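You operate a simulated robot arm through the tools that you are given. There is no shell and no other tool.

The job below is to be done with a simulated robot arm. You get a single attempt, and the scene is never put back.

JOB
Fill the rig to drive the air out, prove it at 50 and vent it.
Fine: open the vent cock, run the small cock for five seconds or more and shut both. Full, the rig reaches 50 kPa in two strokes. Open the vent cock at the end; leave the plug clamped.

The check looks at the end state, three seconds after you hand in, the way a careful person would. Anything else that was tipped, shoved, dropped, spilled or broken makes it a failure.

ROBOT AND FRAMES
A 6-joint arm with a two-finger parallel gripper, fixed in place. Base frame: the origin is at the foot of the arm, x ahead of it, y to its left, z up. Lengths are in m, angles in degrees, forces in N, time in s.
Its first joint turns from -166.0 to 166.0 degrees. Payload 3.91 kg.
The tool frame sits at the grasp point between the pads (the TCP): z along the fingers, y along the line on which they close. The tips reach 0.03 m beyond it. Largest opening 0.11 m; finger width 0.02, thickness 0.01; the body of the gripper, 0.048 by 0.112 m, starts 0.055 m behind the TCP.
Orientation is told as [roll, pitch, yaw] about the base's x, y, z axes, in that order, counted from this pose: with the fingers straight down and closing along the base's y, the tool's x points along the base's -x, its y along +y and its z along -z.

CONTROLS
- The arm moves only by the tool step_arm. Its argument "steps" is one flat list of numbers, 7 for each row, row after row: the turn, a rotation vector about the tool's x, y, z in units of 6 degrees (1.0 is 6 degrees), then the shift along the tool's x, y, z in units of 25 mm (1.0 is 25 mm), then the finger opening in m, from 0 to 0.11. In form: [ax, ay, az, x, y, z, grip, ax, ay, az, x, y, z, grip, ...]. A call has 1 to 20 rows; each row shifts and turns the commanded pose from where the row before left it, along the tool's axes as they then stand. A call with a number of a shift or a turn outside -1 to 1 is refused whole. Each row takes 0.2 s and may step no farther than 0.05 m and 8.6 degrees from the row before; otherwise, or with a gripper value out of range, the whole call is refused. A pose out of reach is approached as far as the arm can. The call stops where the force on the tool passes 90 N (or 10 N more than at its start, if that is more) or the arm is blocked; 0.2 s more then pass. The fingers move at their own pace (about 0.153 m/s each) and stop on an object; they squeeze with about 39 N. The grip force told is the motor's: it shows also when the fingers shut on nothing. Time passes only in rows, and 0.2 s behind the last, so rows that do not move let the fingers close. It gives the time, the measured TCP pose, the force on the tool (base axes), the opening and the grip force at its end, in the units of the frame above (readings bear some noise), with the torque about the TCP (base axes, N m) and any sound that the robot's microphone picked up.
- Cameras (640 x 400 px; columns grow to the right, rows downward): "scene" is fixed at [0.2326, 0.6566, 1.6755]; the picture's right is [-0.70, -0.71, 0.00], its down [-0.47, 0.46, -0.75] and it looks along [0.53, -0.53, -0.66] (base axes); focal length 329 px, centre (320, 200). "wrist" rides on the gripper at [0.072, 0.017, -0.103] in the tool frame; the picture's right is [-0.23, 0.97, 0.00], its down [-0.76, -0.18, -0.62] and it looks along [-0.61, -0.14, 0.78] (tool axes); focal length 222 px, centre (320, 200).
- get_image(camera): a new picture of that camera. No time passes.
- probe_pixels(camera, pixels): for up to 12 pixels [column, row] of the newest picture of that camera ("zoom" is the newest enlarged one), the place [x, y, z] in the base frame of the surface seen there, good to about 0.003 m, but the place of the scene camera against the robot may be out by one fixed shift of up to 0.025 m in any direction. No time passes.
- inspect(camera, box): a new picture of the part [left, top, right, bottom] of that camera's present view, enlarged. No time passes.
- sign_off(): hands the job in; it is judged then, once.

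Open the gripper and draw the arm clear of the work before you hand the job in, unless the task says otherwise.

The tools are called after "Emit:" by a JSON object that holds its "method" and its "body". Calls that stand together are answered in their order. step_arm: Moves the arm, as the interface text tells. Its arguments: {"type":"object","properties":{"steps":{"type":"array"}},"required":["steps"]} The other tools are called the same way: get_image (camera) takes a picture; probe_pixels (camera, pixels) gives the place of the surface under pixels of a picture; inspect (camera, box) takes an enlarged picture of a part of a camera's view; sign_off () hands the job in.

At the start:

```text
t: 0.0
position: [0.5526, 0.0442, 1.3569]
tool_rot: [0.1, -0.2, 0.0]
wrist_force: [0.2, -0.1, 0.2]
moment: [0.02, -0.02, -0.01]
opening: 0.11
gripper_force: 0.1
```

scene: 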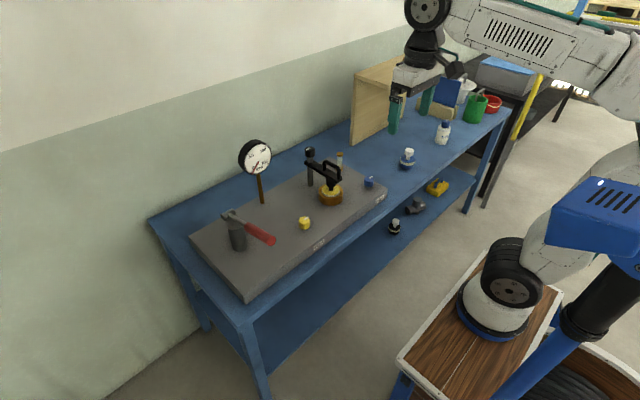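
wrist: 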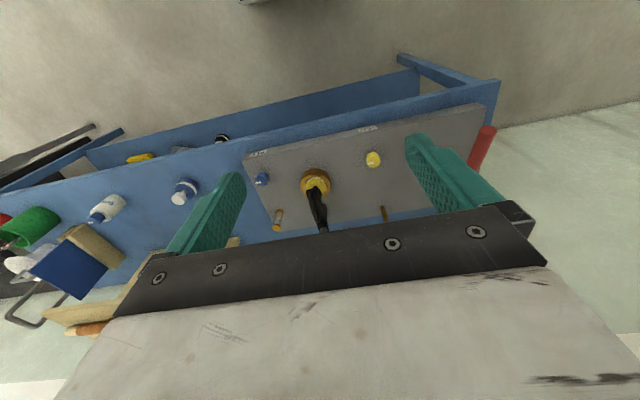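

The scene shows a slab with a gauge (257,157), a pump with red lever (255,232), a clamp at (325,175), and blue and yellow knobs. I'll enlarge these areas first.

Emit:
{"method": "inspect", "body": {"camera": "scene", "box": [180, 130, 400, 268]}}

Emit:
{"method": "inspect", "body": {"camera": "scene", "box": [280, 135, 400, 210]}}

Emit:
{"method": "inspect", "body": {"camera": "wrist", "box": [230, 90, 510, 265]}}

```text
2.90 times, centred on (290, 199) of scene
```

zoom: 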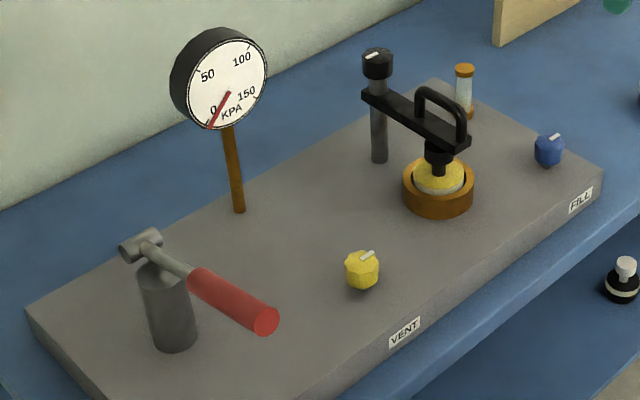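

```text
5.33 times, centred on (340, 172) of scene
```

zoom: 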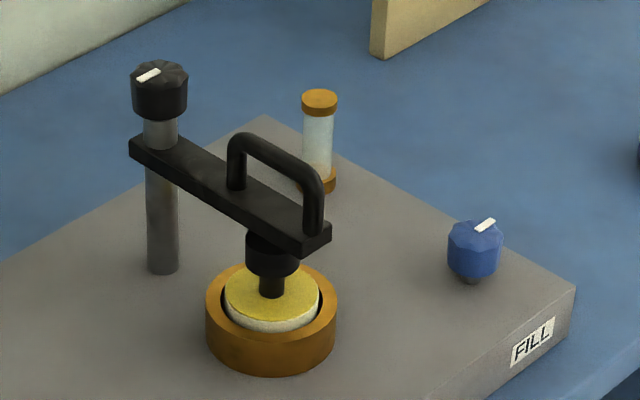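

```text
2.29 times, centred on (370, 178) of wrist
```

zoom: 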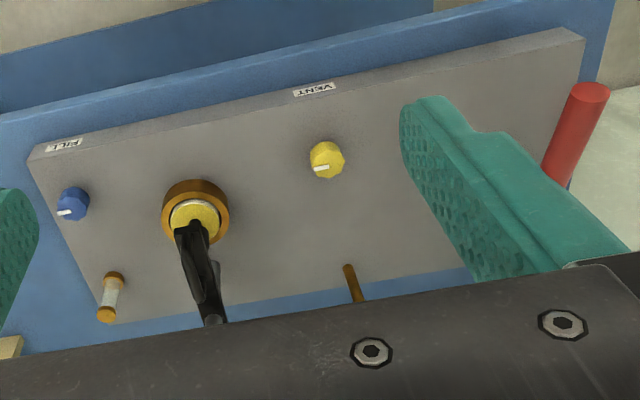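

The knobs are blue (FILL) and yellow (VENT), with white pointers, and there is a black knob on top of the clamp column. I'll probe the key points from the wrist camera, then do the same from the scene zoom, to calibrate the two.

Emit:
{"method": "get_image", "body": {"camera": "wrist"}}

Emit:
{"method": "probe_pixels", "body": {"camera": "wrist", "pixels": [[262, 178], [373, 159], [371, 163], [259, 182], [315, 185], [281, 214], [275, 227], [386, 218], [487, 131], [474, 165], [248, 160], [480, 108]]}}

Emit:
{"method": "probe_pixels", "body": {"camera": "zoom", "pixels": [[76, 198], [65, 212], [86, 196], [325, 155], [320, 168], [335, 165], [195, 215], [200, 260], [300, 200], [100, 170]]}}

Emit:
{"method": "get_image", "body": {"camera": "scene"}}

Emit:
{"method": "probe_pixels", "body": {"camera": "scene", "pixels": [[369, 180], [305, 220], [310, 151], [325, 164], [336, 175], [339, 155], [238, 222], [228, 214], [252, 229], [268, 239], [257, 157], [330, 188]]}}

```text
taken
```

wrist: 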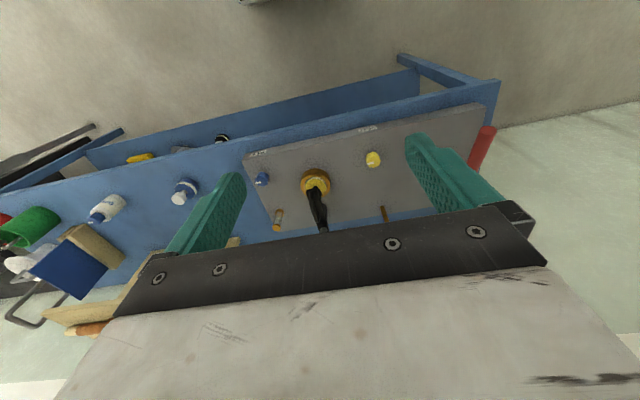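

```text
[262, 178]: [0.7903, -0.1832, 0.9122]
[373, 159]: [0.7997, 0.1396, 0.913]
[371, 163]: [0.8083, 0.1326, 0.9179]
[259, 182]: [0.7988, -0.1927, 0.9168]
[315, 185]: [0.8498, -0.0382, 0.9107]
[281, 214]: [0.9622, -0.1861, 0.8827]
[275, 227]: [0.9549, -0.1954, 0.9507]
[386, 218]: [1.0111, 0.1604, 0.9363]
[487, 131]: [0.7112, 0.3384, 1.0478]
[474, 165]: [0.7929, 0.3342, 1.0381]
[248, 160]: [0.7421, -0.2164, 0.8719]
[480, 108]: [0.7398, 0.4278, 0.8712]
```

```text
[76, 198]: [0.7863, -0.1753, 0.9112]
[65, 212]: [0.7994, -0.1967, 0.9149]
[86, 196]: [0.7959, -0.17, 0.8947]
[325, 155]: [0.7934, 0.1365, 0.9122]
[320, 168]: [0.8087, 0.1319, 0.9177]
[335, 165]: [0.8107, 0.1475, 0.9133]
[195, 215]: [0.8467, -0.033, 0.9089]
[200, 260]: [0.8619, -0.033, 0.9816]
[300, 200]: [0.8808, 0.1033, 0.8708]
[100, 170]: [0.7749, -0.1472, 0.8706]
```

```text
taken
```

scene: 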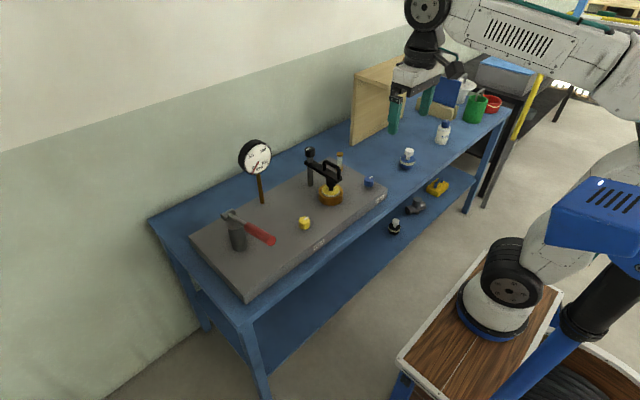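

```text
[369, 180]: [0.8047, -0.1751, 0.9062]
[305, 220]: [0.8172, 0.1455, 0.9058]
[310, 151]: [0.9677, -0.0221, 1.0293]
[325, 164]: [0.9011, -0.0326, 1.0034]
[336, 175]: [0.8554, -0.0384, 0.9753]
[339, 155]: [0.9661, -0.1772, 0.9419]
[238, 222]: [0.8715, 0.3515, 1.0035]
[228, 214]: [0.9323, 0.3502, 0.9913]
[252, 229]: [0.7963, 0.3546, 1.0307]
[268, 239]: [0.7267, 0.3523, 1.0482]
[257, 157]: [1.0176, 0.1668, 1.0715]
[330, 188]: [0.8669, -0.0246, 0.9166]
```

Slab top is at z≈0.87. The VENT knob sits near (0.805,0.137,0.915), FILL near (0.797,-0.185,0.915), and the pump handle end near (0.71,0.338,1.048). I'll move the arm closer, staying high, for a better wrist view of the vent.

Emit:
{"method": "step_arm", "body": {"steps": [0, 0, 0, -0.5, 0.37, 1, 0.11, 0, 0, 0, -0.5, 0.37, 1, 0.11, 0, 0, 0, -0.5, 0.37, 1, 0.11, 0, 0, 0, -0.5, 0.37, 1, 0.11, 0, 0, 0, -0.5, 0.37, 1, 0.11, 0, 0, 0, -0.5, 0.37, 1, 0.11, 0, 0, 0, -0.5, 0.37, 1, 0.11, 0, 0, 0, -0.5, 0.37, 1, 0.11, 0, 0, 0, -0.5, 0.37, 1, 0.11, 0, 0, 0, -0.5, 0.37, 1, 0.11]}}

Emit:
{"method": "get_image", "body": {"camera": "wrist"}}

Emit:
{"method": "inspect", "body": {"camera": "scene", "box": [220, 130, 280, 180]}}

```text
t: 2.2
position: [0.6776, 0.1375, 1.1044]
tool_rot: [0.1, -0.1, 0.0]
wrist_force: [0.5, -0.7, -0.1]
moment: [0.01, -0.01, 0.02]
opening: 0.1099
gripper_force: 0.0
```

```text
taken
```

wrist: 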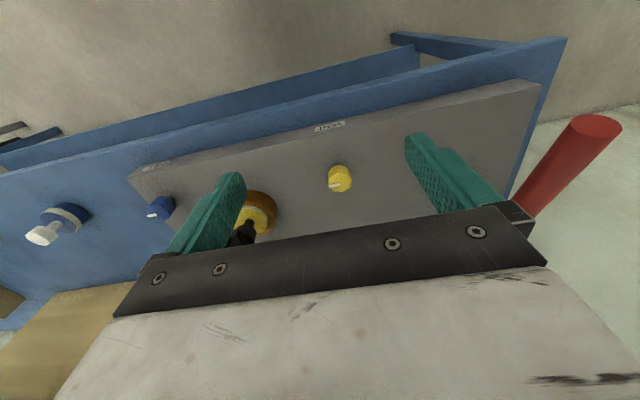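

```text
8.00 times, centred on (250, 155) of scene
```

zoom: 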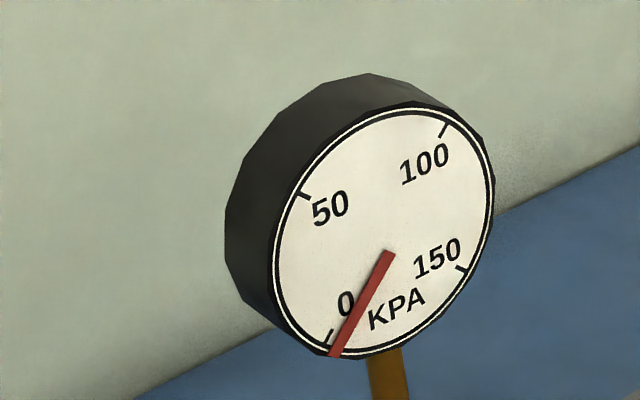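

The gauge reads 0 and the vent knob shows at (340,178) in the wrist view. I'll enlarge it and probe its geometry.

Emit:
{"method": "inspect", "body": {"camera": "wrist", "box": [300, 150, 380, 200]}}

Emit:
{"method": "probe_pixels", "body": {"camera": "wrist", "pixels": [[334, 184], [340, 183], [330, 176], [350, 174], [350, 182], [340, 168], [330, 187], [345, 189], [255, 215], [158, 207], [600, 128], [340, 175]]}}

```text
8.00 times, centred on (340, 175) of wrist
```

zoom: 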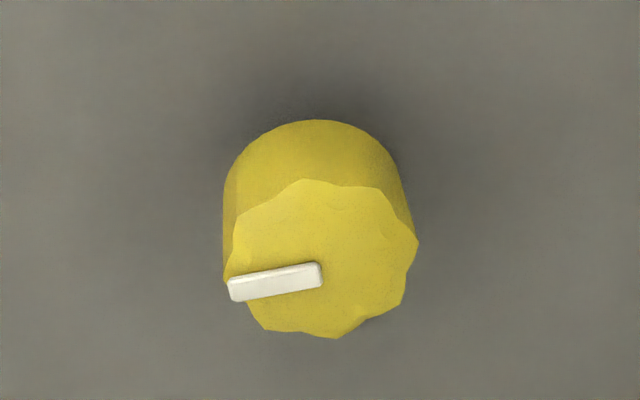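

```text
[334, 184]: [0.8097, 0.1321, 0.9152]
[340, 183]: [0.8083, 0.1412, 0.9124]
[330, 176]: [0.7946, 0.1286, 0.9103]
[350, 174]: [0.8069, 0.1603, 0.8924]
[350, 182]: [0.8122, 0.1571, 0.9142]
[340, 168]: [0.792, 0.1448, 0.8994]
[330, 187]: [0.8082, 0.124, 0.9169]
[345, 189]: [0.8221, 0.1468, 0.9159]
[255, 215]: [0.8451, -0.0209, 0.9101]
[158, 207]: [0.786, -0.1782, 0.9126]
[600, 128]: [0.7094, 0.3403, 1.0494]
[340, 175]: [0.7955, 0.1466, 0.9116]
```

The vent pointer faces −y, with the knob centred near (0.807,0.141) and its top at z≈0.914. I'll move over it, then descend partway with the fingers at 0.07 m.

Emit:
{"method": "step_arm", "body": {"steps": [0, 0, 0, -0.87, 0.03, 0, 0.07, 0, 0, 0, -0.87, 0.03, 0, 0.07, 0, 0, 0, -0.87, 0.03, 0, 0.07, 0, 0, 0, -0.87, 0.03, 0, 0.07, 0, 0, 0, -0.87, 0.02, 0, 0.07, 0, 0, 0, -0.83, 0, 0, 0.07, 0, 0, 0, 0, 0, 1, 0.07, 0, 0, 0, 0, 0, 1, 0.07, 0, 0, 0, 0, 0, 1, 0.07, 0, 0, 0, 0, 0, 1, 0.07, 0, 0, 0, 0, 0, 1, 0.07]}}

Emit:
{"method": "get_image", "body": {"camera": "wrist"}}

Emit:
{"method": "inspect", "body": {"camera": "scene", "box": [200, 120, 400, 245]}}

```text
t: 4.6
position: [0.8081, 0.1424, 0.9797]
tool_rot: [0.1, -0.1, 0.0]
wrist_force: [0.1, 0.0, 0.4]
moment: [0.0, -0.03, 0.01]
opening: 0.0703
gripper_force: 0.0
```

```text
taken
```

wrist: 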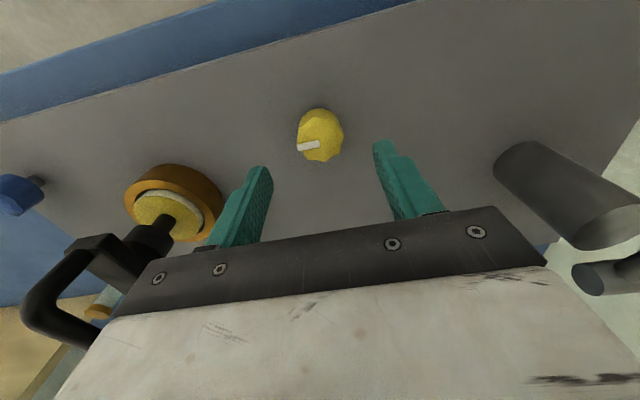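

```text
3.20 times, centred on (300, 182) of scene
```

zoom: 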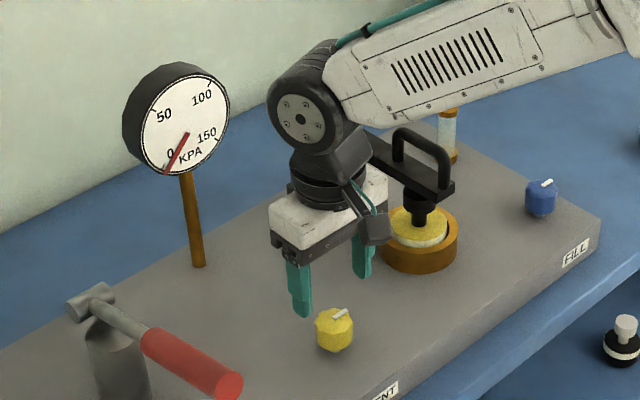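

The knob shows at (320,135) in the wrist view. I'll probe it again at this close range to fix its centre.

Emit:
{"method": "probe_pixels", "body": {"camera": "wrist", "pixels": [[325, 140], [298, 140], [342, 138], [320, 160], [318, 128], [309, 147], [318, 145], [301, 132], [321, 112], [200, 120]]}}

Emit:
{"method": "inspect", "body": {"camera": "wrist", "box": [280, 100, 360, 170]}}

```text
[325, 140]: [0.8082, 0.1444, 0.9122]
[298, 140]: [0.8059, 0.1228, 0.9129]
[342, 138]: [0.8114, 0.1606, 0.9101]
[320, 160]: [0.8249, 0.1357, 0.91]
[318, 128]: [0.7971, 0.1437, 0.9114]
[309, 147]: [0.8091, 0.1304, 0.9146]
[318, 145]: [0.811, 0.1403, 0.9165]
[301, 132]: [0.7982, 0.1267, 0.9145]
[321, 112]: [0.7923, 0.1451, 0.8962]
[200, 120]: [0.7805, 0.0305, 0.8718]
```

```text
5.71 times, centred on (320, 135) of wrist
```

zoom: 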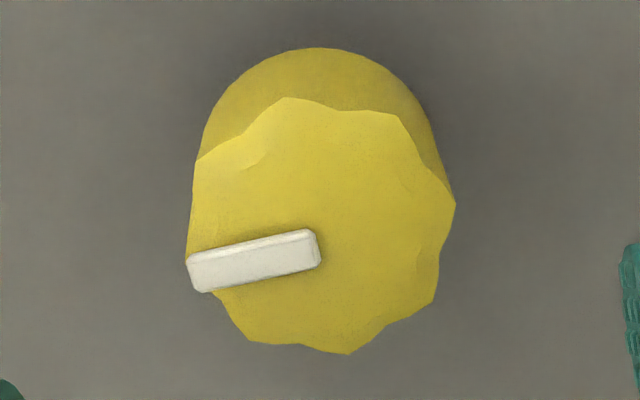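

The knob is centred at (0.808,0.142), in line with the TCP. I'll descend to z≈0.907 and close on it.

Emit:
{"method": "step_arm", "body": {"steps": [0, 0, 0, 0, 0, 1, 0.07, 0, 0, 0, 0, 0, 1, 0.07, 0, 0, 0, 0, 0, 0.88, 0.07, 0, 0, 0, 0, 0, 0, 0.03, 0, 0, 0, 0, 0, 0, 0.03, 0, 0, 0, 0, 0, 0, 0.03]}}

```text
t: 6.0
position: [0.8098, 0.1404, 0.9081]
tool_rot: [0.0, 0.0, -0.1]
wrist_force: [-3.4, -13.6, -7.5]
moment: [-0.26, -1.13, 0.02]
opening: 0.0378
gripper_force: 44.3
```

It is gripped at 0.038 m. I'll try a small counter-clockwise turn, 12° seen from above, and watch the torque.

Emit:
{"method": "step_arm", "body": {"steps": [0, 0, -1, 0, 0, 0, 0.03, 0, 0, -1, 0, 0, 0, 0.03]}}

Emit:
{"method": "inspect", "body": {"camera": "wrist", "box": [260, 80, 400, 190]}}

```text
t: 6.6
position: [0.8092, 0.1395, 0.9067]
tool_rot: [0.0, 0.0, 12.1]
wrist_force: [-2.9, -20.9, -17.9]
moment: [-0.12, -1.06, -0.02]
opening: 0.038
gripper_force: 44.6
```

```text
3.64 times, centred on (330, 135) of wrist
```

zoom: 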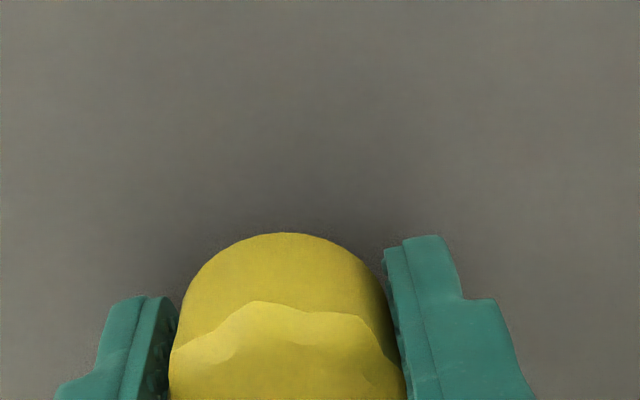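

Torque is low, so it turns freely or slips. I'll check the pointer in the pictures.

Emit:
{"method": "inspect", "body": {"camera": "wrist", "box": [260, 120, 400, 230]}}

Emit:
{"method": "inspect", "body": {"camera": "scene", "box": [280, 190, 340, 240]}}

```text
3.64 times, centred on (330, 175) of wrist
```

zoom: 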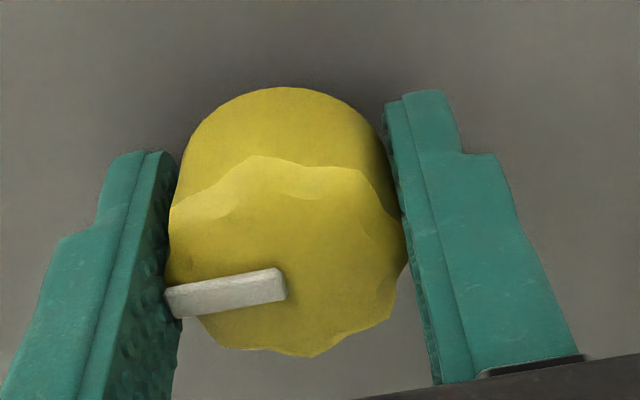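

```text
8.00 times, centred on (310, 215) of scene
```

zoom: 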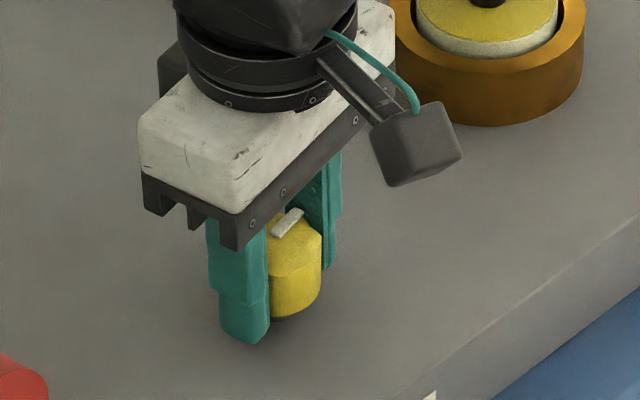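

The pointer kept its place relative to the fingers, so the knob is turning with the gripper. I'll carry on counter-clockwise in stages and watch for a stop.

Emit:
{"method": "step_arm", "body": {"steps": [0, 0, -1, 0, -0.08, 0.03, 0.03, 0, 0, -1, 0, 0, 0, 0.03, 0, 0, -1, 0, 0, 0, 0.03, 0, 0, -1, 0, 0, 0, 0.03]}}

Emit:
{"method": "inspect", "body": {"camera": "wrist", "box": [260, 120, 400, 230]}}

```text
t: 7.6
position: [0.8085, 0.139, 0.9072]
tool_rot: [0.1, 0.1, 36.1]
wrist_force: [-7.9, -18.0, -19.9]
moment: [0.03, -0.22, 0.0]
opening: 0.0381
gripper_force: 45.3
```

```text
3.64 times, centred on (330, 175) of wrist
```

zoom: 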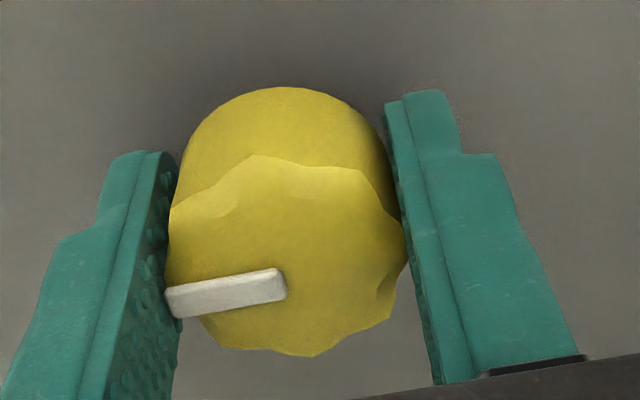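

It has turned 36° with no resistance and no sound. I'll keep going towards 90°.

Emit:
{"method": "step_arm", "body": {"steps": [0, 0, -1, 0, 0, 0, 0.03, 0, 0, -1, 0, 0, 0, 0.03, 0, 0, -1, 0, 0, 0, 0.03, 0, 0, -1, 0, 0, 0, 0.03, 0, 0, -1, 0, 0, 0, 0.03]}}

Emit:
{"method": "step_arm", "body": {"steps": [0, 0, -1, 0, 0, 0, 0.03, 0, 0, -1, 0, 0, 0, 0.03, 0, 0, -1, 0, 0, 0, 0.03, 0, 0, -1, 0, 0, 0, 0.03]}}

Emit:
{"method": "inspect", "body": {"camera": "wrist", "box": [260, 120, 400, 230]}}

Emit:
{"method": "inspect", "body": {"camera": "scene", "box": [200, 120, 400, 245]}}

```text
t: 8.8
position: [0.8094, 0.1386, 0.9085]
tool_rot: [0.0, 0.0, 66.0]
wrist_force: [2.9, -17.7, -33.5]
moment: [-0.77, 0.17, -0.03]
opening: 0.0379
gripper_force: 44.8
```

```text
t: 9.8
position: [0.8104, 0.1385, 0.9086]
tool_rot: [-0.1, -0.1, 90.1]
wrist_force: [12.2, -19.3, -40.5]
moment: [-0.22, 0.05, -0.08]
opening: 0.0382
gripper_force: 44.9
```

```text
3.64 times, centred on (330, 175) of wrist
```

zoom: 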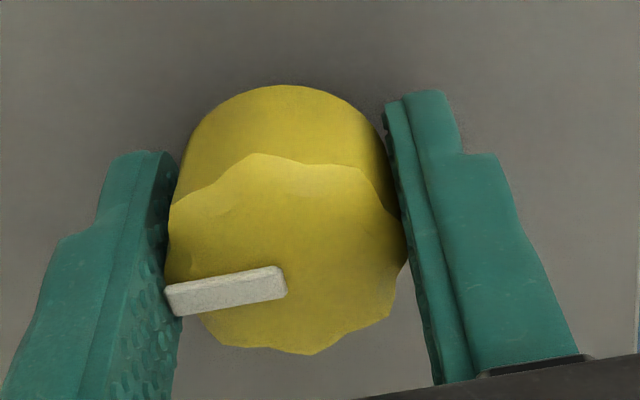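

```text
3.20 times, centred on (300, 182) of scene
```

zoom: 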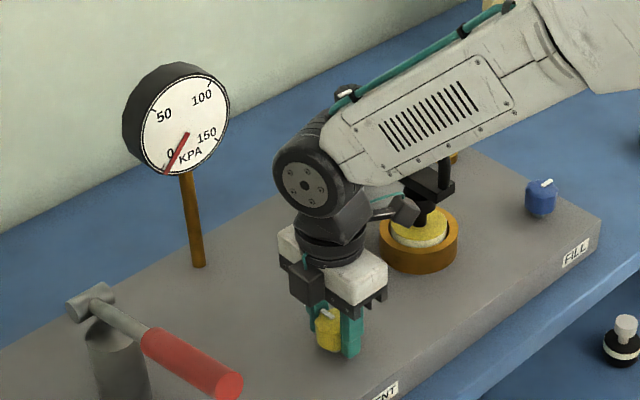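

It is now 90° counter-clockwise with no stop, and a −z pull has built up. I'll shift down slightly to learn which way that force goes, then probe another 12° for a stop.

Emit:
{"method": "step_arm", "body": {"steps": [0, 0, 0, 0, 0, 0.05, 0.03]}}

Emit:
{"method": "step_arm", "body": {"steps": [0, 0, -1, 0, 0, 0, 0.03, 0, 0, -1, 0, 0, 0, 0.03]}}

Emit:
{"method": "inspect", "body": {"camera": "wrist", "box": [260, 120, 400, 230]}}

```text
t: 10.2
position: [0.8095, 0.1385, 0.9084]
tool_rot: [-0.2, -0.2, 90.1]
wrist_force: [10.7, -18.3, -24.6]
moment: [-0.91, 0.51, -0.01]
opening: 0.0374
gripper_force: 44.7
```

```text
t: 10.8
position: [0.8095, 0.1416, 0.9083]
tool_rot: [-0.2, -0.1, 102.1]
wrist_force: [6.5, 2.5, -7.6]
moment: [0.35, 0.7, -0.71]
opening: 0.0377
gripper_force: 45.3
```

```text
3.64 times, centred on (330, 175) of wrist
```

zoom: 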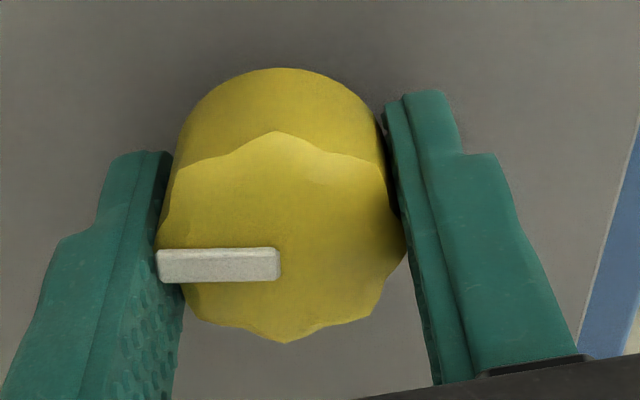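

The torque jumped to −0.71 N m and the fingers slipped, so there is a stop at 90° and the vent is open. I'll release, rise and unwind the yaw.

Emit:
{"method": "step_arm", "body": {"steps": [0, 0, 0, 0, 0, 0, 0.08, 0, 0, 0, 0, 0, 0, 0.08, 0, 0, 0, 0, 0, -1, 0.08, 0, 0, 0, 0, 0, -1, 0.08, 0, 0, 0, 0, 0, -1, 0.08, 0, 0, 1, 0, 0, -1, 0.08, 0, 0, 1, 0, 0, -1, 0.08, 0, 0, 1, 0, 0, -1, 0.08, 0, 0, 1, 0, 0, -1, 0.08, 0, 0, 1, 0, 0, -1, 0.08, 0, 0, 1, 0, 0, 0, 0.08, 0, 0, 1, 0, 0, 0, 0.08, 0, 0, 1, 0, 0, 0, 0.08, 0, 0, 1, 0, 0, 0, 0.08, 0, 0, 1, 0, 0, 0, 0.08, 0, 0, 1, 0, 0, 0, 0.08]}}

Emit:
{"method": "step_arm", "body": {"steps": [0, 0, 1, 0, 0, 0, 0.08, 0, 0, 1, 0, 0, 0, 0.08, 0, 0, 1, 0, 0, 0, 0.08, 0, 0, 1, 0, 0, 0, 0.08, 0, 0, 1, 0, 0, 0, 0.08, 0, 0, 1, 0, 0, 0, 0.08]}}

Emit:
{"method": "get_image", "body": {"camera": "wrist"}}

Emit:
{"method": "inspect", "body": {"camera": "scene", "box": [200, 120, 400, 245]}}

```text
t: 14.2
position: [0.8082, 0.1394, 1.1061]
tool_rot: [0.0, -0.1, 35.9]
wrist_force: [1.0, -0.6, 0.1]
moment: [0.01, -0.03, -0.02]
opening: 0.0799
gripper_force: 0.0
```

```text
t: 15.6
position: [0.8079, 0.1392, 1.1078]
tool_rot: [0.1, -0.1, -0.1]
wrist_force: [0.4, 0.8, 0.5]
moment: [0.01, 0.01, -0.04]
opening: 0.0801
gripper_force: 0.1
```

```text
taken
```

wrist: 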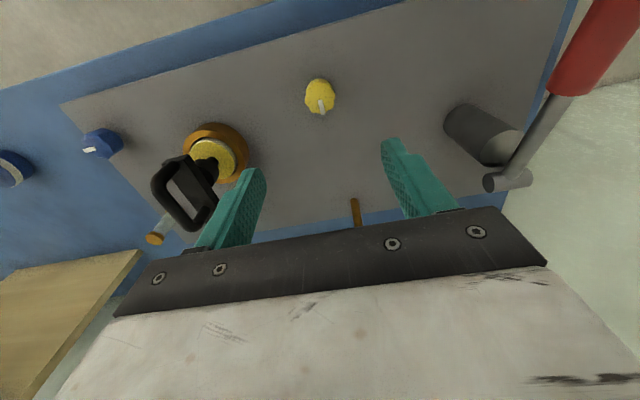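

```text
3.20 times, centred on (300, 182) of scene
```

zoom: 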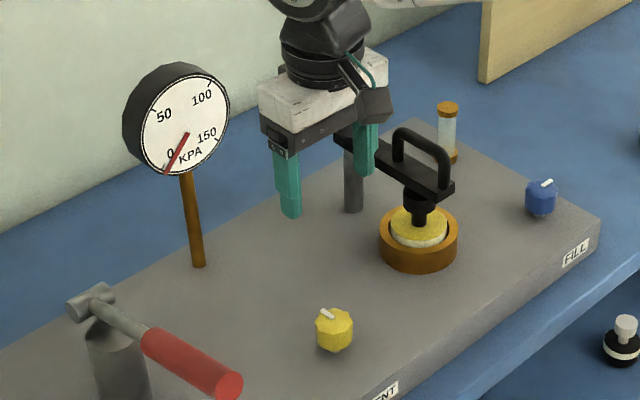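

The vent pointer now faces +x, which is open. Next I'll move over the FILL knob, rising 50 mm first to clear the clamp handle.

Emit:
{"method": "step_arm", "body": {"steps": [0, 0, 0, 0, 0, -1, 0.08, 0, 0, 0, 0, 0, -1, 0.08, 0, 0, 0, 0.03, -1, 0, 0.08, 0, 0, 0, 0.03, -1, 0, 0.08, 0, 0, 0, 0.03, -1, 0, 0.08, 0, 0, 0, 0.03, -1, 0, 0.08, 0, 0, 0, 0.03, -1, 0, 0.08, 0, 0, 0, 0.03, -1, 0, 0.08, 0, 0, 0, 0.03, -1, 0, 0.08, 0, 0, 0, 0.03, -1, 0, 0.08, 0, 0, 0, 0.03, -1, 0, 0.08, 0, 0, 0, 0.03, -1, 0, 0.08, 0, 0, 0, 0.03, -1, 0, 0.08, 0, 0, 0, 0.03, -1, 0, 0.08, 0, 0, 0, 0.03, -0.96, 0, 0.08]}}

Emit:
{"method": "get_image", "body": {"camera": "wrist"}}

```text
t: 18.8
position: [0.7964, -0.1824, 1.1578]
tool_rot: [0.2, -0.1, 0.1]
wrist_force: [0.8, -0.5, 0.8]
moment: [-0.03, -0.05, 0.03]
opening: 0.08
gripper_force: 0.1
```

```text
taken
```

wrist: 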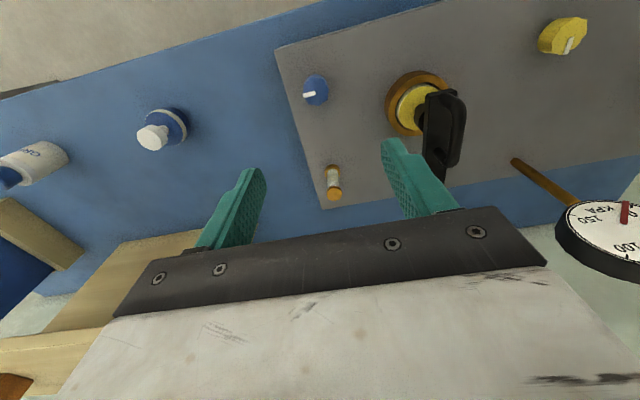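

The FILL knob shows at (315,90) in the wrist view. I'll probe it and take a closer look at it and the clamp.

Emit:
{"method": "probe_pixels", "body": {"camera": "wrist", "pixels": [[315, 95], [305, 93], [328, 94], [317, 104], [314, 86], [315, 78], [444, 95], [410, 105], [335, 190], [333, 170]]}}

Emit:
{"method": "inspect", "body": {"camera": "wrist", "box": [290, 60, 350, 110]}}

Emit:
{"method": "inspect", "body": {"camera": "wrist", "box": [370, 60, 490, 180]}}

```text
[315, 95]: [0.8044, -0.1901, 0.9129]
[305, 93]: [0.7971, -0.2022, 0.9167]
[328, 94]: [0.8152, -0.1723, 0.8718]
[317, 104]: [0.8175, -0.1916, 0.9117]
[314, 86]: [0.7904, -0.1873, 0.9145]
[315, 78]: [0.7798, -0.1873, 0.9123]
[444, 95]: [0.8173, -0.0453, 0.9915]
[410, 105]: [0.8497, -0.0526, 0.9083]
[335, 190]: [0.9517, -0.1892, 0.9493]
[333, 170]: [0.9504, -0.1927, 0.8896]
```

```text
8.00 times, centred on (320, 85) of wrist
```

zoom: 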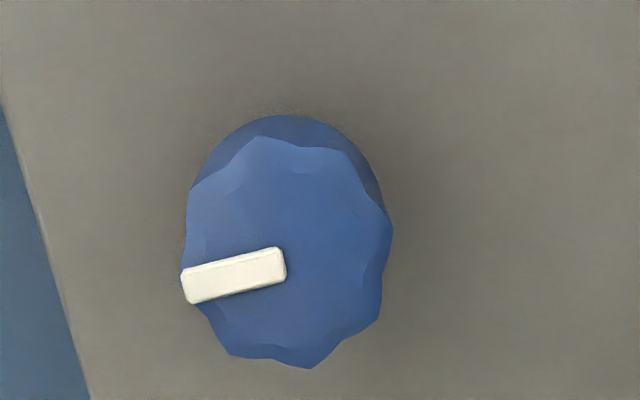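

```text
3.33 times, centred on (430, 120) of wrist
```

zoom: 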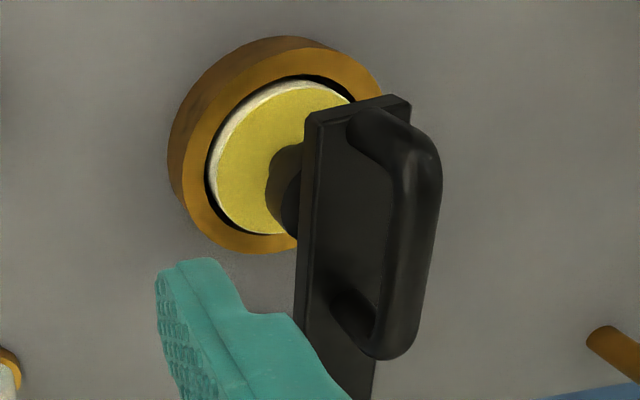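

The FILL knob centre is near (0.798,-0.187). I'll descend to z≈0.98 over it and probe again.

Emit:
{"method": "step_arm", "body": {"steps": [0, 0, 0, -0.06, -0.2, 0.1, 0.07, 0, 0, 0, 0, 0, 1, 0.07, 0, 0, 0, 0, 0, 1, 0.07, 0, 0, 0, 0, 0, 1, 0.07, 0, 0, 0, 0, 0, 1, 0.07, 0, 0, 0, 0, 0, 1, 0.07, 0, 0, 0, 0, 0, 1, 0.07, 0, 0, 0, 0, 0, 1, 0.07]}}

Emit:
{"method": "get_image", "body": {"camera": "wrist"}}

Emit:
{"method": "inspect", "body": {"camera": "wrist", "box": [280, 110, 360, 160]}}

```text
t: 20.6
position: [0.7985, -0.1897, 0.9806]
tool_rot: [0.1, -0.1, 0.0]
wrist_force: [0.4, -0.4, 0.2]
moment: [-0.01, 0.01, -0.03]
opening: 0.07
gripper_force: 0.0
```

```text
taken
```

wrist: 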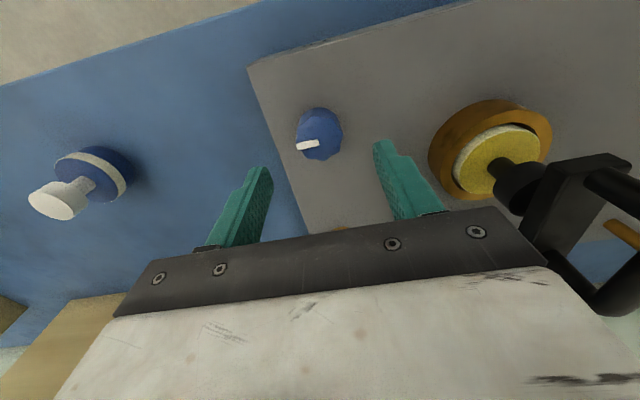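

```text
8.00 times, centred on (320, 135) of wrist
```

zoom: 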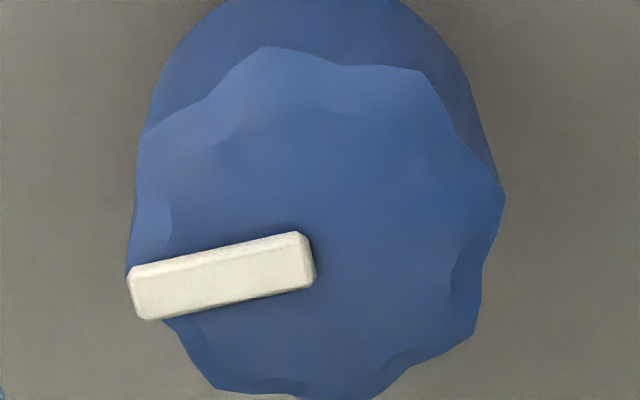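

This view matches the one over the vent, where the true centre turned out about 3 mm further to −y. I'll probe the edges.

Emit:
{"method": "probe_pixels", "body": {"camera": "wrist", "pixels": [[298, 138], [341, 134], [320, 159], [318, 118], [322, 138], [303, 127], [339, 150]]}}

```text
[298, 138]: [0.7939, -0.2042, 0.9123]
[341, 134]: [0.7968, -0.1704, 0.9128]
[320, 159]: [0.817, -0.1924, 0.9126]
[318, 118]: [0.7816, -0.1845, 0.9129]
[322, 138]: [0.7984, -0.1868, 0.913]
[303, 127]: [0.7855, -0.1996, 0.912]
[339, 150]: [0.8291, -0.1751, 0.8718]
```

Centre confirmed at about (0.799,-0.188). I'll descend and grip FILL.

Emit:
{"method": "step_arm", "body": {"steps": [0, 0, 0, 0, 0, 1, 0.07, 0, 0, 0, 0, 0, 1, 0.07, 0, 0, 0, 0, 0, 0.92, 0.07, 0, 0, 0, 0, 0, 0, 0.03, 0, 0, 0, 0, 0, 0, 0.03, 0, 0, 0, 0, 0, 0, 0.03]}}

```text
t: 22.0
position: [0.7984, -0.1909, 0.9063]
tool_rot: [0.1, -0.2, 0.0]
wrist_force: [1.7, -1.4, -11.9]
moment: [-0.33, -1.33, -0.02]
opening: 0.038
gripper_force: 44.5
```

FILL is gripped with little side force. I'll turn it counter-clockwise 90°, as with the vent.

Emit:
{"method": "step_arm", "body": {"steps": [0, 0, -1, 0, 0, 0, 0.03, 0, 0, -1, 0, 0, 0, 0.03, 0, 0, -1, 0, 0, 0, 0.03, 0, 0, -1, 0, 0, 0, 0.03, 0, 0, -1, 0, 0, 0, 0.03, 0, 0, -1, 0, 0, 0, 0.03, 0, 0, -1, 0, 0, 0, 0.03]}}

Emit:
{"method": "inspect", "body": {"camera": "wrist", "box": [260, 120, 400, 230]}}

Emit:
{"method": "inspect", "body": {"camera": "scene", "box": [200, 120, 400, 245]}}

```text
t: 23.6
position: [0.8001, -0.1905, 0.9063]
tool_rot: [0.0, -0.1, 42.1]
wrist_force: [-11.2, -22.1, -26.7]
moment: [-0.82, 0.61, -0.02]
opening: 0.0378
gripper_force: 44.9
```

```text
3.64 times, centred on (330, 175) of wrist
```

zoom: 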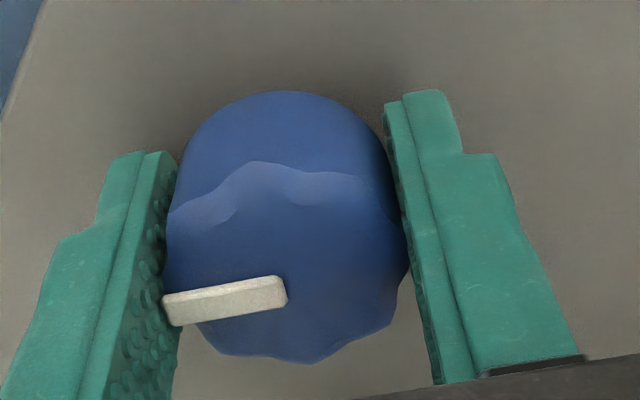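

```text
3.20 times, centred on (300, 182) of scene
```

zoom: 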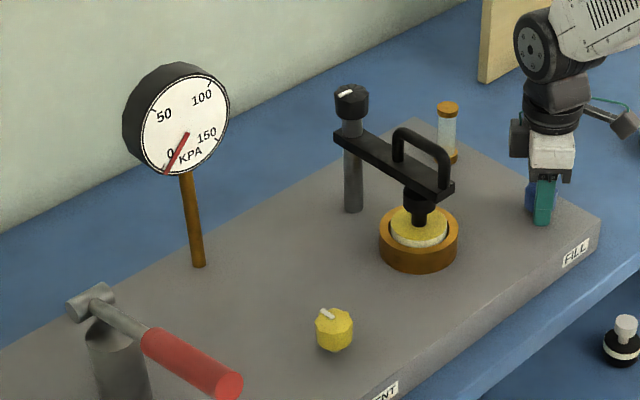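

It turns freely at 42° with the gauge still at 0. I'll go on to 90° and hold.

Emit:
{"method": "step_arm", "body": {"steps": [0, 0, -1, 0, 0, 0, 0.03, 0, 0, -1, 0, 0, 0, 0.03, 0, 0, -1, 0, 0, 0, 0.03, 0, 0, -1, 0, 0, 0, 0.03, 0, 0, -1, 0, 0, 0, 0.03, 0, 0, -1, 0, 0, 0, 0.03, 0, 0, -1, 0, 0, 0, 0.03, 0, 0, -1, 0, 0, 0, 0.03]}}

Emit:
{"method": "step_arm", "body": {"steps": [0, 0, 0, 0, 0, 0, 0.03, 0, 0, 0, 0, 0, 0, 0.03, 0, 0, 0, 0, 0, 0, 0.03, 0, 0, 0, 0, 0, 0, 0.03, 0, 0, 0, 0, 0, 0, 0.03, 0, 0, 0, 0, 0, 0, 0.03, 0, 0, 0, 0, 0, 0, 0.03, 0, 0, 0, 0, 0, 0, 0.03, 0, 0, 0, 0, 0, 0, 0.03, 0, 0, 0, 0, 0, 0, 0.03]}}

Emit:
{"method": "inspect", "body": {"camera": "wrist", "box": [260, 120, 400, 230]}}

Emit:
{"method": "inspect", "body": {"camera": "scene", "box": [200, 120, 400, 245]}}

```text
t: 25.4
position: [0.7986, -0.1893, 0.9052]
tool_rot: [0.0, -0.2, 90.0]
wrist_force: [-9.3, -24.6, -32.6]
moment: [0.14, -0.04, 0.04]
opening: 0.0379
gripper_force: 44.4
```

```text
t: 27.6
position: [0.8, -0.1909, 0.9068]
tool_rot: [0.0, -0.1, 90.0]
wrist_force: [-8.1, -21.5, -29.4]
moment: [-0.13, 0.15, -0.02]
opening: 0.0379
gripper_force: 44.7
```

```text
3.64 times, centred on (330, 175) of wrist
```

zoom: 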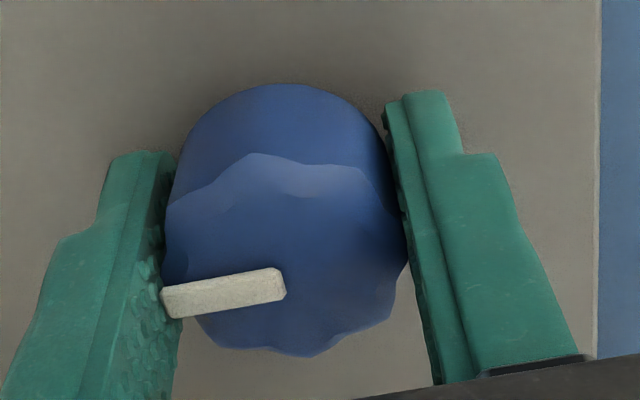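

```text
3.20 times, centred on (300, 182) of scene
```

zoom: 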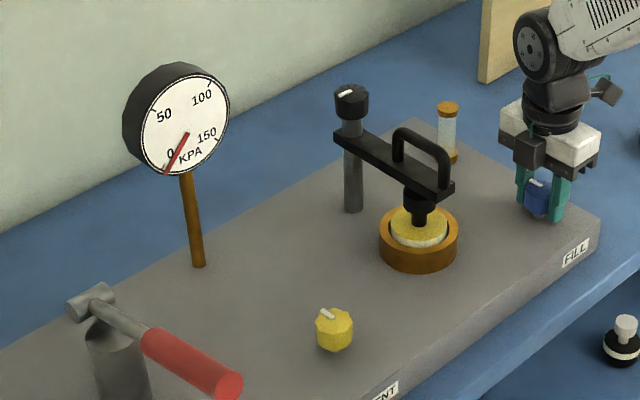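

FILL is fully open with its pointer at 90°, and about 2 s have passed. I'll hold about 4 s more and look at the sight glass.

Emit:
{"method": "step_arm", "body": {"steps": [0, 0, 0, 0, 0, 0, 0.03, 0, 0, 0, 0, 0, 0, 0.03, 0, 0, 0, 0, 0, 0, 0.03, 0, 0, 0, 0, 0, 0, 0.03, 0, 0, 0, 0, 0, 0, 0.03, 0, 0, 0, 0, 0, 0, 0.03, 0, 0, 0, 0, 0, 0, 0.03, 0, 0, 0, 0, 0, 0, 0.03, 0, 0, 0, 0, 0, 0, 0.03, 0, 0, 0, 0, 0, 0, 0.03, 0, 0, 0, 0, 0, 0, 0.03, 0, 0, 0, 0, 0, 0, 0.03, 0, 0, 0, 0, 0, 0, 0.03, 0, 0, 0, 0, 0, 0, 0.03, 0, 0, 0, 0, 0, 0, 0.03, 0, 0, 0, 0, 0, 0, 0.03, 0, 0, 0, 0, 0, 0, 0.03, 0, 0, 0, 0, 0, 0, 0.03, 0, 0, 0, 0, 0, 0, 0.03, 0, 0, 0, 0, 0, 0, 0.03]}}

Emit:
{"method": "inspect", "body": {"camera": "scene", "box": [280, 135, 400, 210]}}

Emit:
{"method": "inspect", "body": {"camera": "scene", "box": [220, 130, 320, 240]}}

```text
t: 31.8
position: [0.8, -0.1902, 0.9062]
tool_rot: [0.0, -0.1, 90.0]
wrist_force: [-5.4, -20.6, -25.7]
moment: [-0.08, 0.16, 0.02]
opening: 0.0378
gripper_force: 45.0
```

```text
5.33 times, centred on (340, 172) of scene
```

zoom: 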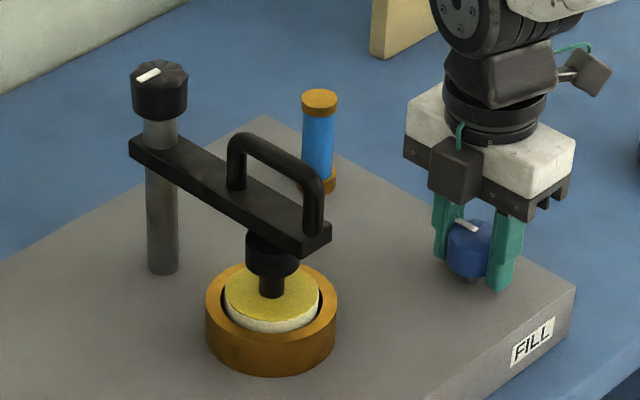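

```text
3.64 times, centred on (270, 185) of scene
```

zoom: 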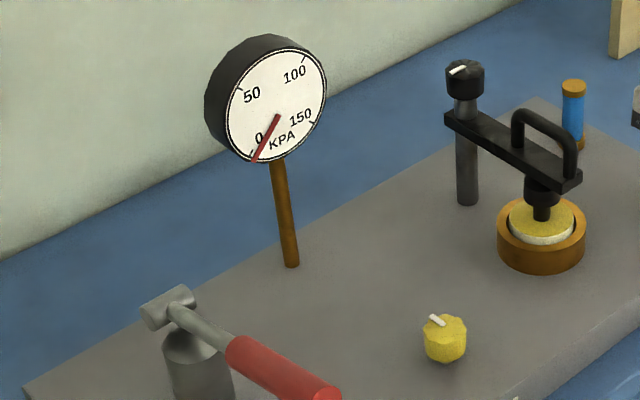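

The sight glass has turned full blue after more than 6 s of flow. I'll shut FILL by turning clockwise 90°, plus a little extra to feel the stop.

Emit:
{"method": "step_arm", "body": {"steps": [0, 0, 1, 0, 0, 0, 0.03, 0, 0, 1, 0, 0, 0, 0.03, 0, 0, 1, 0, 0, 0, 0.03, 0, 0, 1, 0, 0, 0, 0.03, 0, 0, 1, 0, 0, 0, 0.03, 0, 0, 1, 0, 0, 0, 0.03, 0, 0, 1, 0, 0, 0, 0.03, 0, 0, 1, 0, 0, 0, 0.03, 0, 0, 1, 0, 0, 0, 0.03, 0, 0, 1, 0, 0, 0, 0.03, 0, 0, 1, 0, 0, 0, 0.03, 0, 0, 1, 0, 0, 0, 0.03, 0, 0, 1, 0, 0, 0, 0.03, 0, 0, 1, 0, 0, 0, 0.03, 0, 0, 1, 0, 0, 0, 0.03, 0, 0, 1, 0, 0, 0, 0.03]}}

Emit:
{"method": "inspect", "body": {"camera": "wrist", "box": [260, 120, 400, 230]}}

```text
t: 35.2
position: [0.8016, -0.1904, 0.9064]
tool_rot: [0.2, -0.2, -6.1]
wrist_force: [10.0, -27.6, -16.4]
moment: [-0.41, -0.19, 0.84]
opening: 0.0379
gripper_force: 44.9
```

```text
3.64 times, centred on (330, 175) of wrist
```

zoom: 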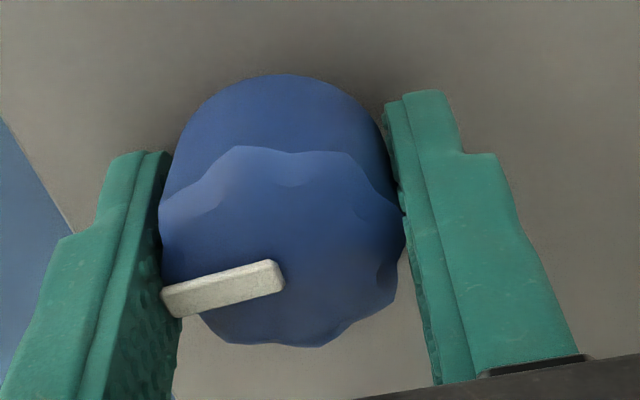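

The torque of +0.84 N m shows the shut stop was reached. I'll release, rise and check the pointer.

Emit:
{"method": "step_arm", "body": {"steps": [0, 0, 0, 0, 0, 0, 0.08, 0, 0, 0, 0, 0, 0, 0.08, 0, 0, 0, 0, 0, -1, 0.08, 0, 0, 0, 0, 0, -1, 0.08, 0, 0, 0, 0, 0, -1, 0.08, 0, 0, -1, 0, 0, -1, 0.08, 0, 0, 0, 0, 0, -1, 0.08, 0, 0, 0, 0, 0, -1, 0.08, 0, 0, 0, 0, 0, -1, 0.08, 0, 0, 0, 0, 0, -1, 0.08, 0, 0, 0, 0, 0, -1, 0.08, 0, 0, 0, 0, 0, -1, 0.08]}}

Emit:
{"method": "get_image", "body": {"camera": "wrist"}}

Emit:
{"method": "inspect", "body": {"camera": "scene", "box": [200, 120, 400, 245]}}

```text
t: 37.8
position: [0.7973, -0.1911, 1.1572]
tool_rot: [0.0, 0.0, 0.0]
wrist_force: [-0.4, -0.4, 0.5]
moment: [0.05, 0.0, 0.01]
opening: 0.08
gripper_force: 0.1
```

```text
taken
```

wrist: 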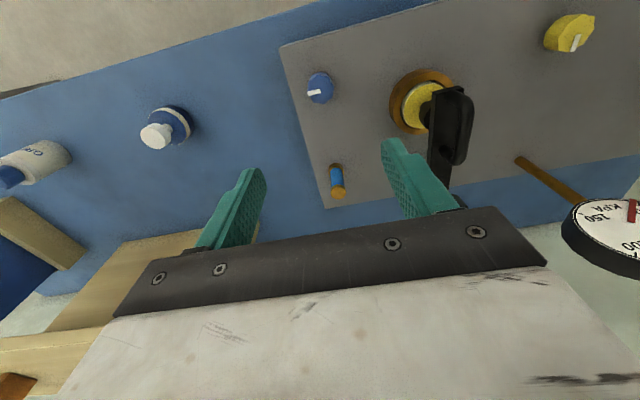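

```text
3.20 times, centred on (300, 182) of scene
```

zoom: 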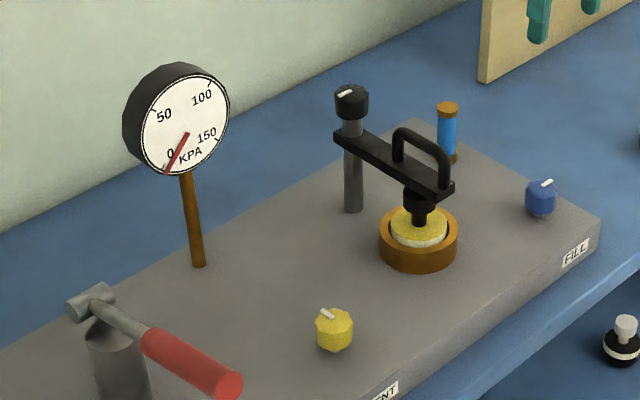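

FILL is shut with its pointer facing −y, and the sight glass is still full. I'll go back over the vent, turning the yaw to 90° on the way.

Emit:
{"method": "step_arm", "body": {"steps": [0, 0, 0, -0.03, 1, 0, 0.08, 0, 0, 0, -0.03, 1, 0, 0.08, 0, 0, 0, -0.03, 1, 0, 0.08, 0, 0, 0, -0.03, 1, 0, 0.08, 0, 0, 0, -0.03, 1, 0, 0.08, 0, 0, 0, -0.03, 1, 0, 0.08, 0, 0, 0, -0.03, 1, 0, 0.08, 0, 0, 0, -0.03, 1, 0, 0.08, 0, 0, 0, -0.03, 1, 0, 0.08, 0, 0, 0, -0.03, 1, 0, 0.08, 0, 0, 0, -0.03, 1, 0, 0.08, 0, 0, 0, -0.03, 1, 0, 0.08, 0, 0, 0, -0.03, 1, 0, 0.08, 0, 0, 0, -0.05, 0.2, 0, 0.08]}}

Emit:
{"method": "step_arm", "body": {"steps": [0, 0, -1, 0, 0, 0.5, 0.08, 0, 0, -1, 0, 0, 0.5, 0.08, 0, 0, -1, 0, 0, 0.5, 0.08, 0, 0, -1, 0, 0, 0.5, 0.08, 0, 0, -1, 0, 0, 0.5, 0.08, 0, 0, -1, 0, 0, 0.5, 0.08, 0, 0, -1, 0, 0, 0.5, 0.08, 0, 0, -1, 0, 0, 0.5, 0.08, 0, 0, -1, 0, 0, 0.5, 0.08, 0, 0, -1, 0, 0, 0.5, 0.08, 0, 0, -1, 0, 0, 0.5, 0.08, 0, 0, -1, 0, 0, 0.5, 0.08, 0, 0, -1, 0, 0, 0.5, 0.08, 0, 0, -1, 0, 0, 0.5, 0.08, 0, 0, -1, 0, 0, 0, 0.08]}}

Emit:
{"method": "get_image", "body": {"camera": "wrist"}}

```text
t: 40.8
position: [0.8101, 0.1414, 1.1576]
tool_rot: [0.1, -0.2, -0.1]
wrist_force: [0.5, 0.6, -0.6]
moment: [-0.01, 0.05, 0.01]
opening: 0.0799
gripper_force: 0.1
```

```text
t: 44.0
position: [0.8106, 0.1417, 0.9818]
tool_rot: [0.0, -0.1, 90.1]
wrist_force: [0.1, 1.2, -1.1]
moment: [-0.01, -0.04, -0.02]
opening: 0.08
gripper_force: 0.0
```

```text
taken
```

wrist: 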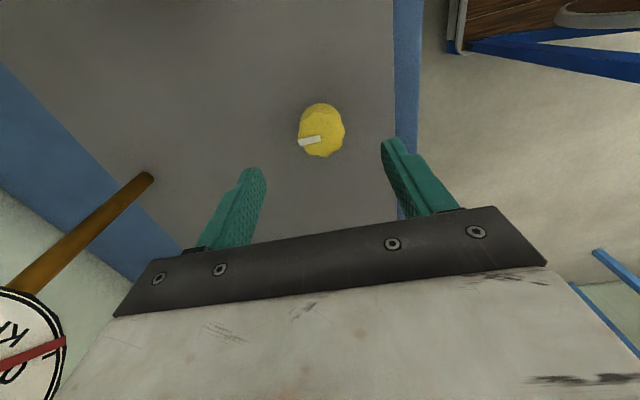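

The knob is centred between the fingers at (320,130). I'll make a 2 mm correction, descend and grip.

Emit:
{"method": "step_arm", "body": {"steps": [0, 0, 0, 0.08, 0.04, 1, 0.07, 0, 0, 0, 0, 0, 1, 0.07, 0, 0, 0, 0, 0, 0.98, 0.07, 0, 0, 0, 0, 0, 0, 0.03, 0, 0, 0, 0, 0, 0, 0.03, 0, 0, 0, 0, 0, 0, 0.03]}}

```text
t: 45.4
position: [0.81, 0.1386, 0.9061]
tool_rot: [-0.1, -0.2, 89.9]
wrist_force: [9.4, -1.1, -9.7]
moment: [0.13, -0.55, 0.0]
opening: 0.0381
gripper_force: 44.9
```

The vent is gripped. I'll turn it clockwise 90° plus a little, to the shut stop.

Emit:
{"method": "step_arm", "body": {"steps": [0, 0, 1, 0, 0, 0, 0.03, 0, 0, 1, 0, 0, 0, 0.03, 0, 0, 1, 0, 0, 0, 0.03, 0, 0, 1, 0, 0, 0, 0.03, 0, 0, 1, 0, 0, 0, 0.03, 0, 0, 1, 0, 0, 0, 0.03, 0, 0, 1, 0, 0, 0, 0.03, 0, 0, 1, 0, 0, 0, 0.03, 0, 0, 1, 0, 0, 0, 0.03, 0, 0, 1, 0, 0, 0, 0.03, 0, 0, 1, 0, 0, 0, 0.03, 0, 0, 1, 0, 0, 0, 0.03, 0, 0, 1, 0, 0, 0, 0.03, 0, 0, 1, 0, 0, 0, 0.03, 0, 0, 1, 0, 0, 0, 0.03, 0, 0, 1, 0, 0, 0, 0.03]}}

Emit:
{"method": "inspect", "body": {"camera": "wrist", "box": [260, 120, 400, 230]}}

```text
t: 48.8
position: [0.8102, 0.1393, 0.908]
tool_rot: [0.1, -0.3, -6.0]
wrist_force: [-22.7, 33.0, -18.7]
moment: [0.28, 0.04, 0.58]
opening: 0.038
gripper_force: 45.0
```

```text
3.64 times, centred on (330, 175) of wrist
```

zoom: 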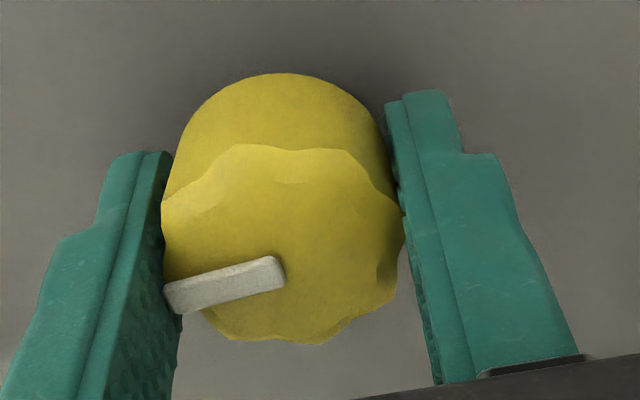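

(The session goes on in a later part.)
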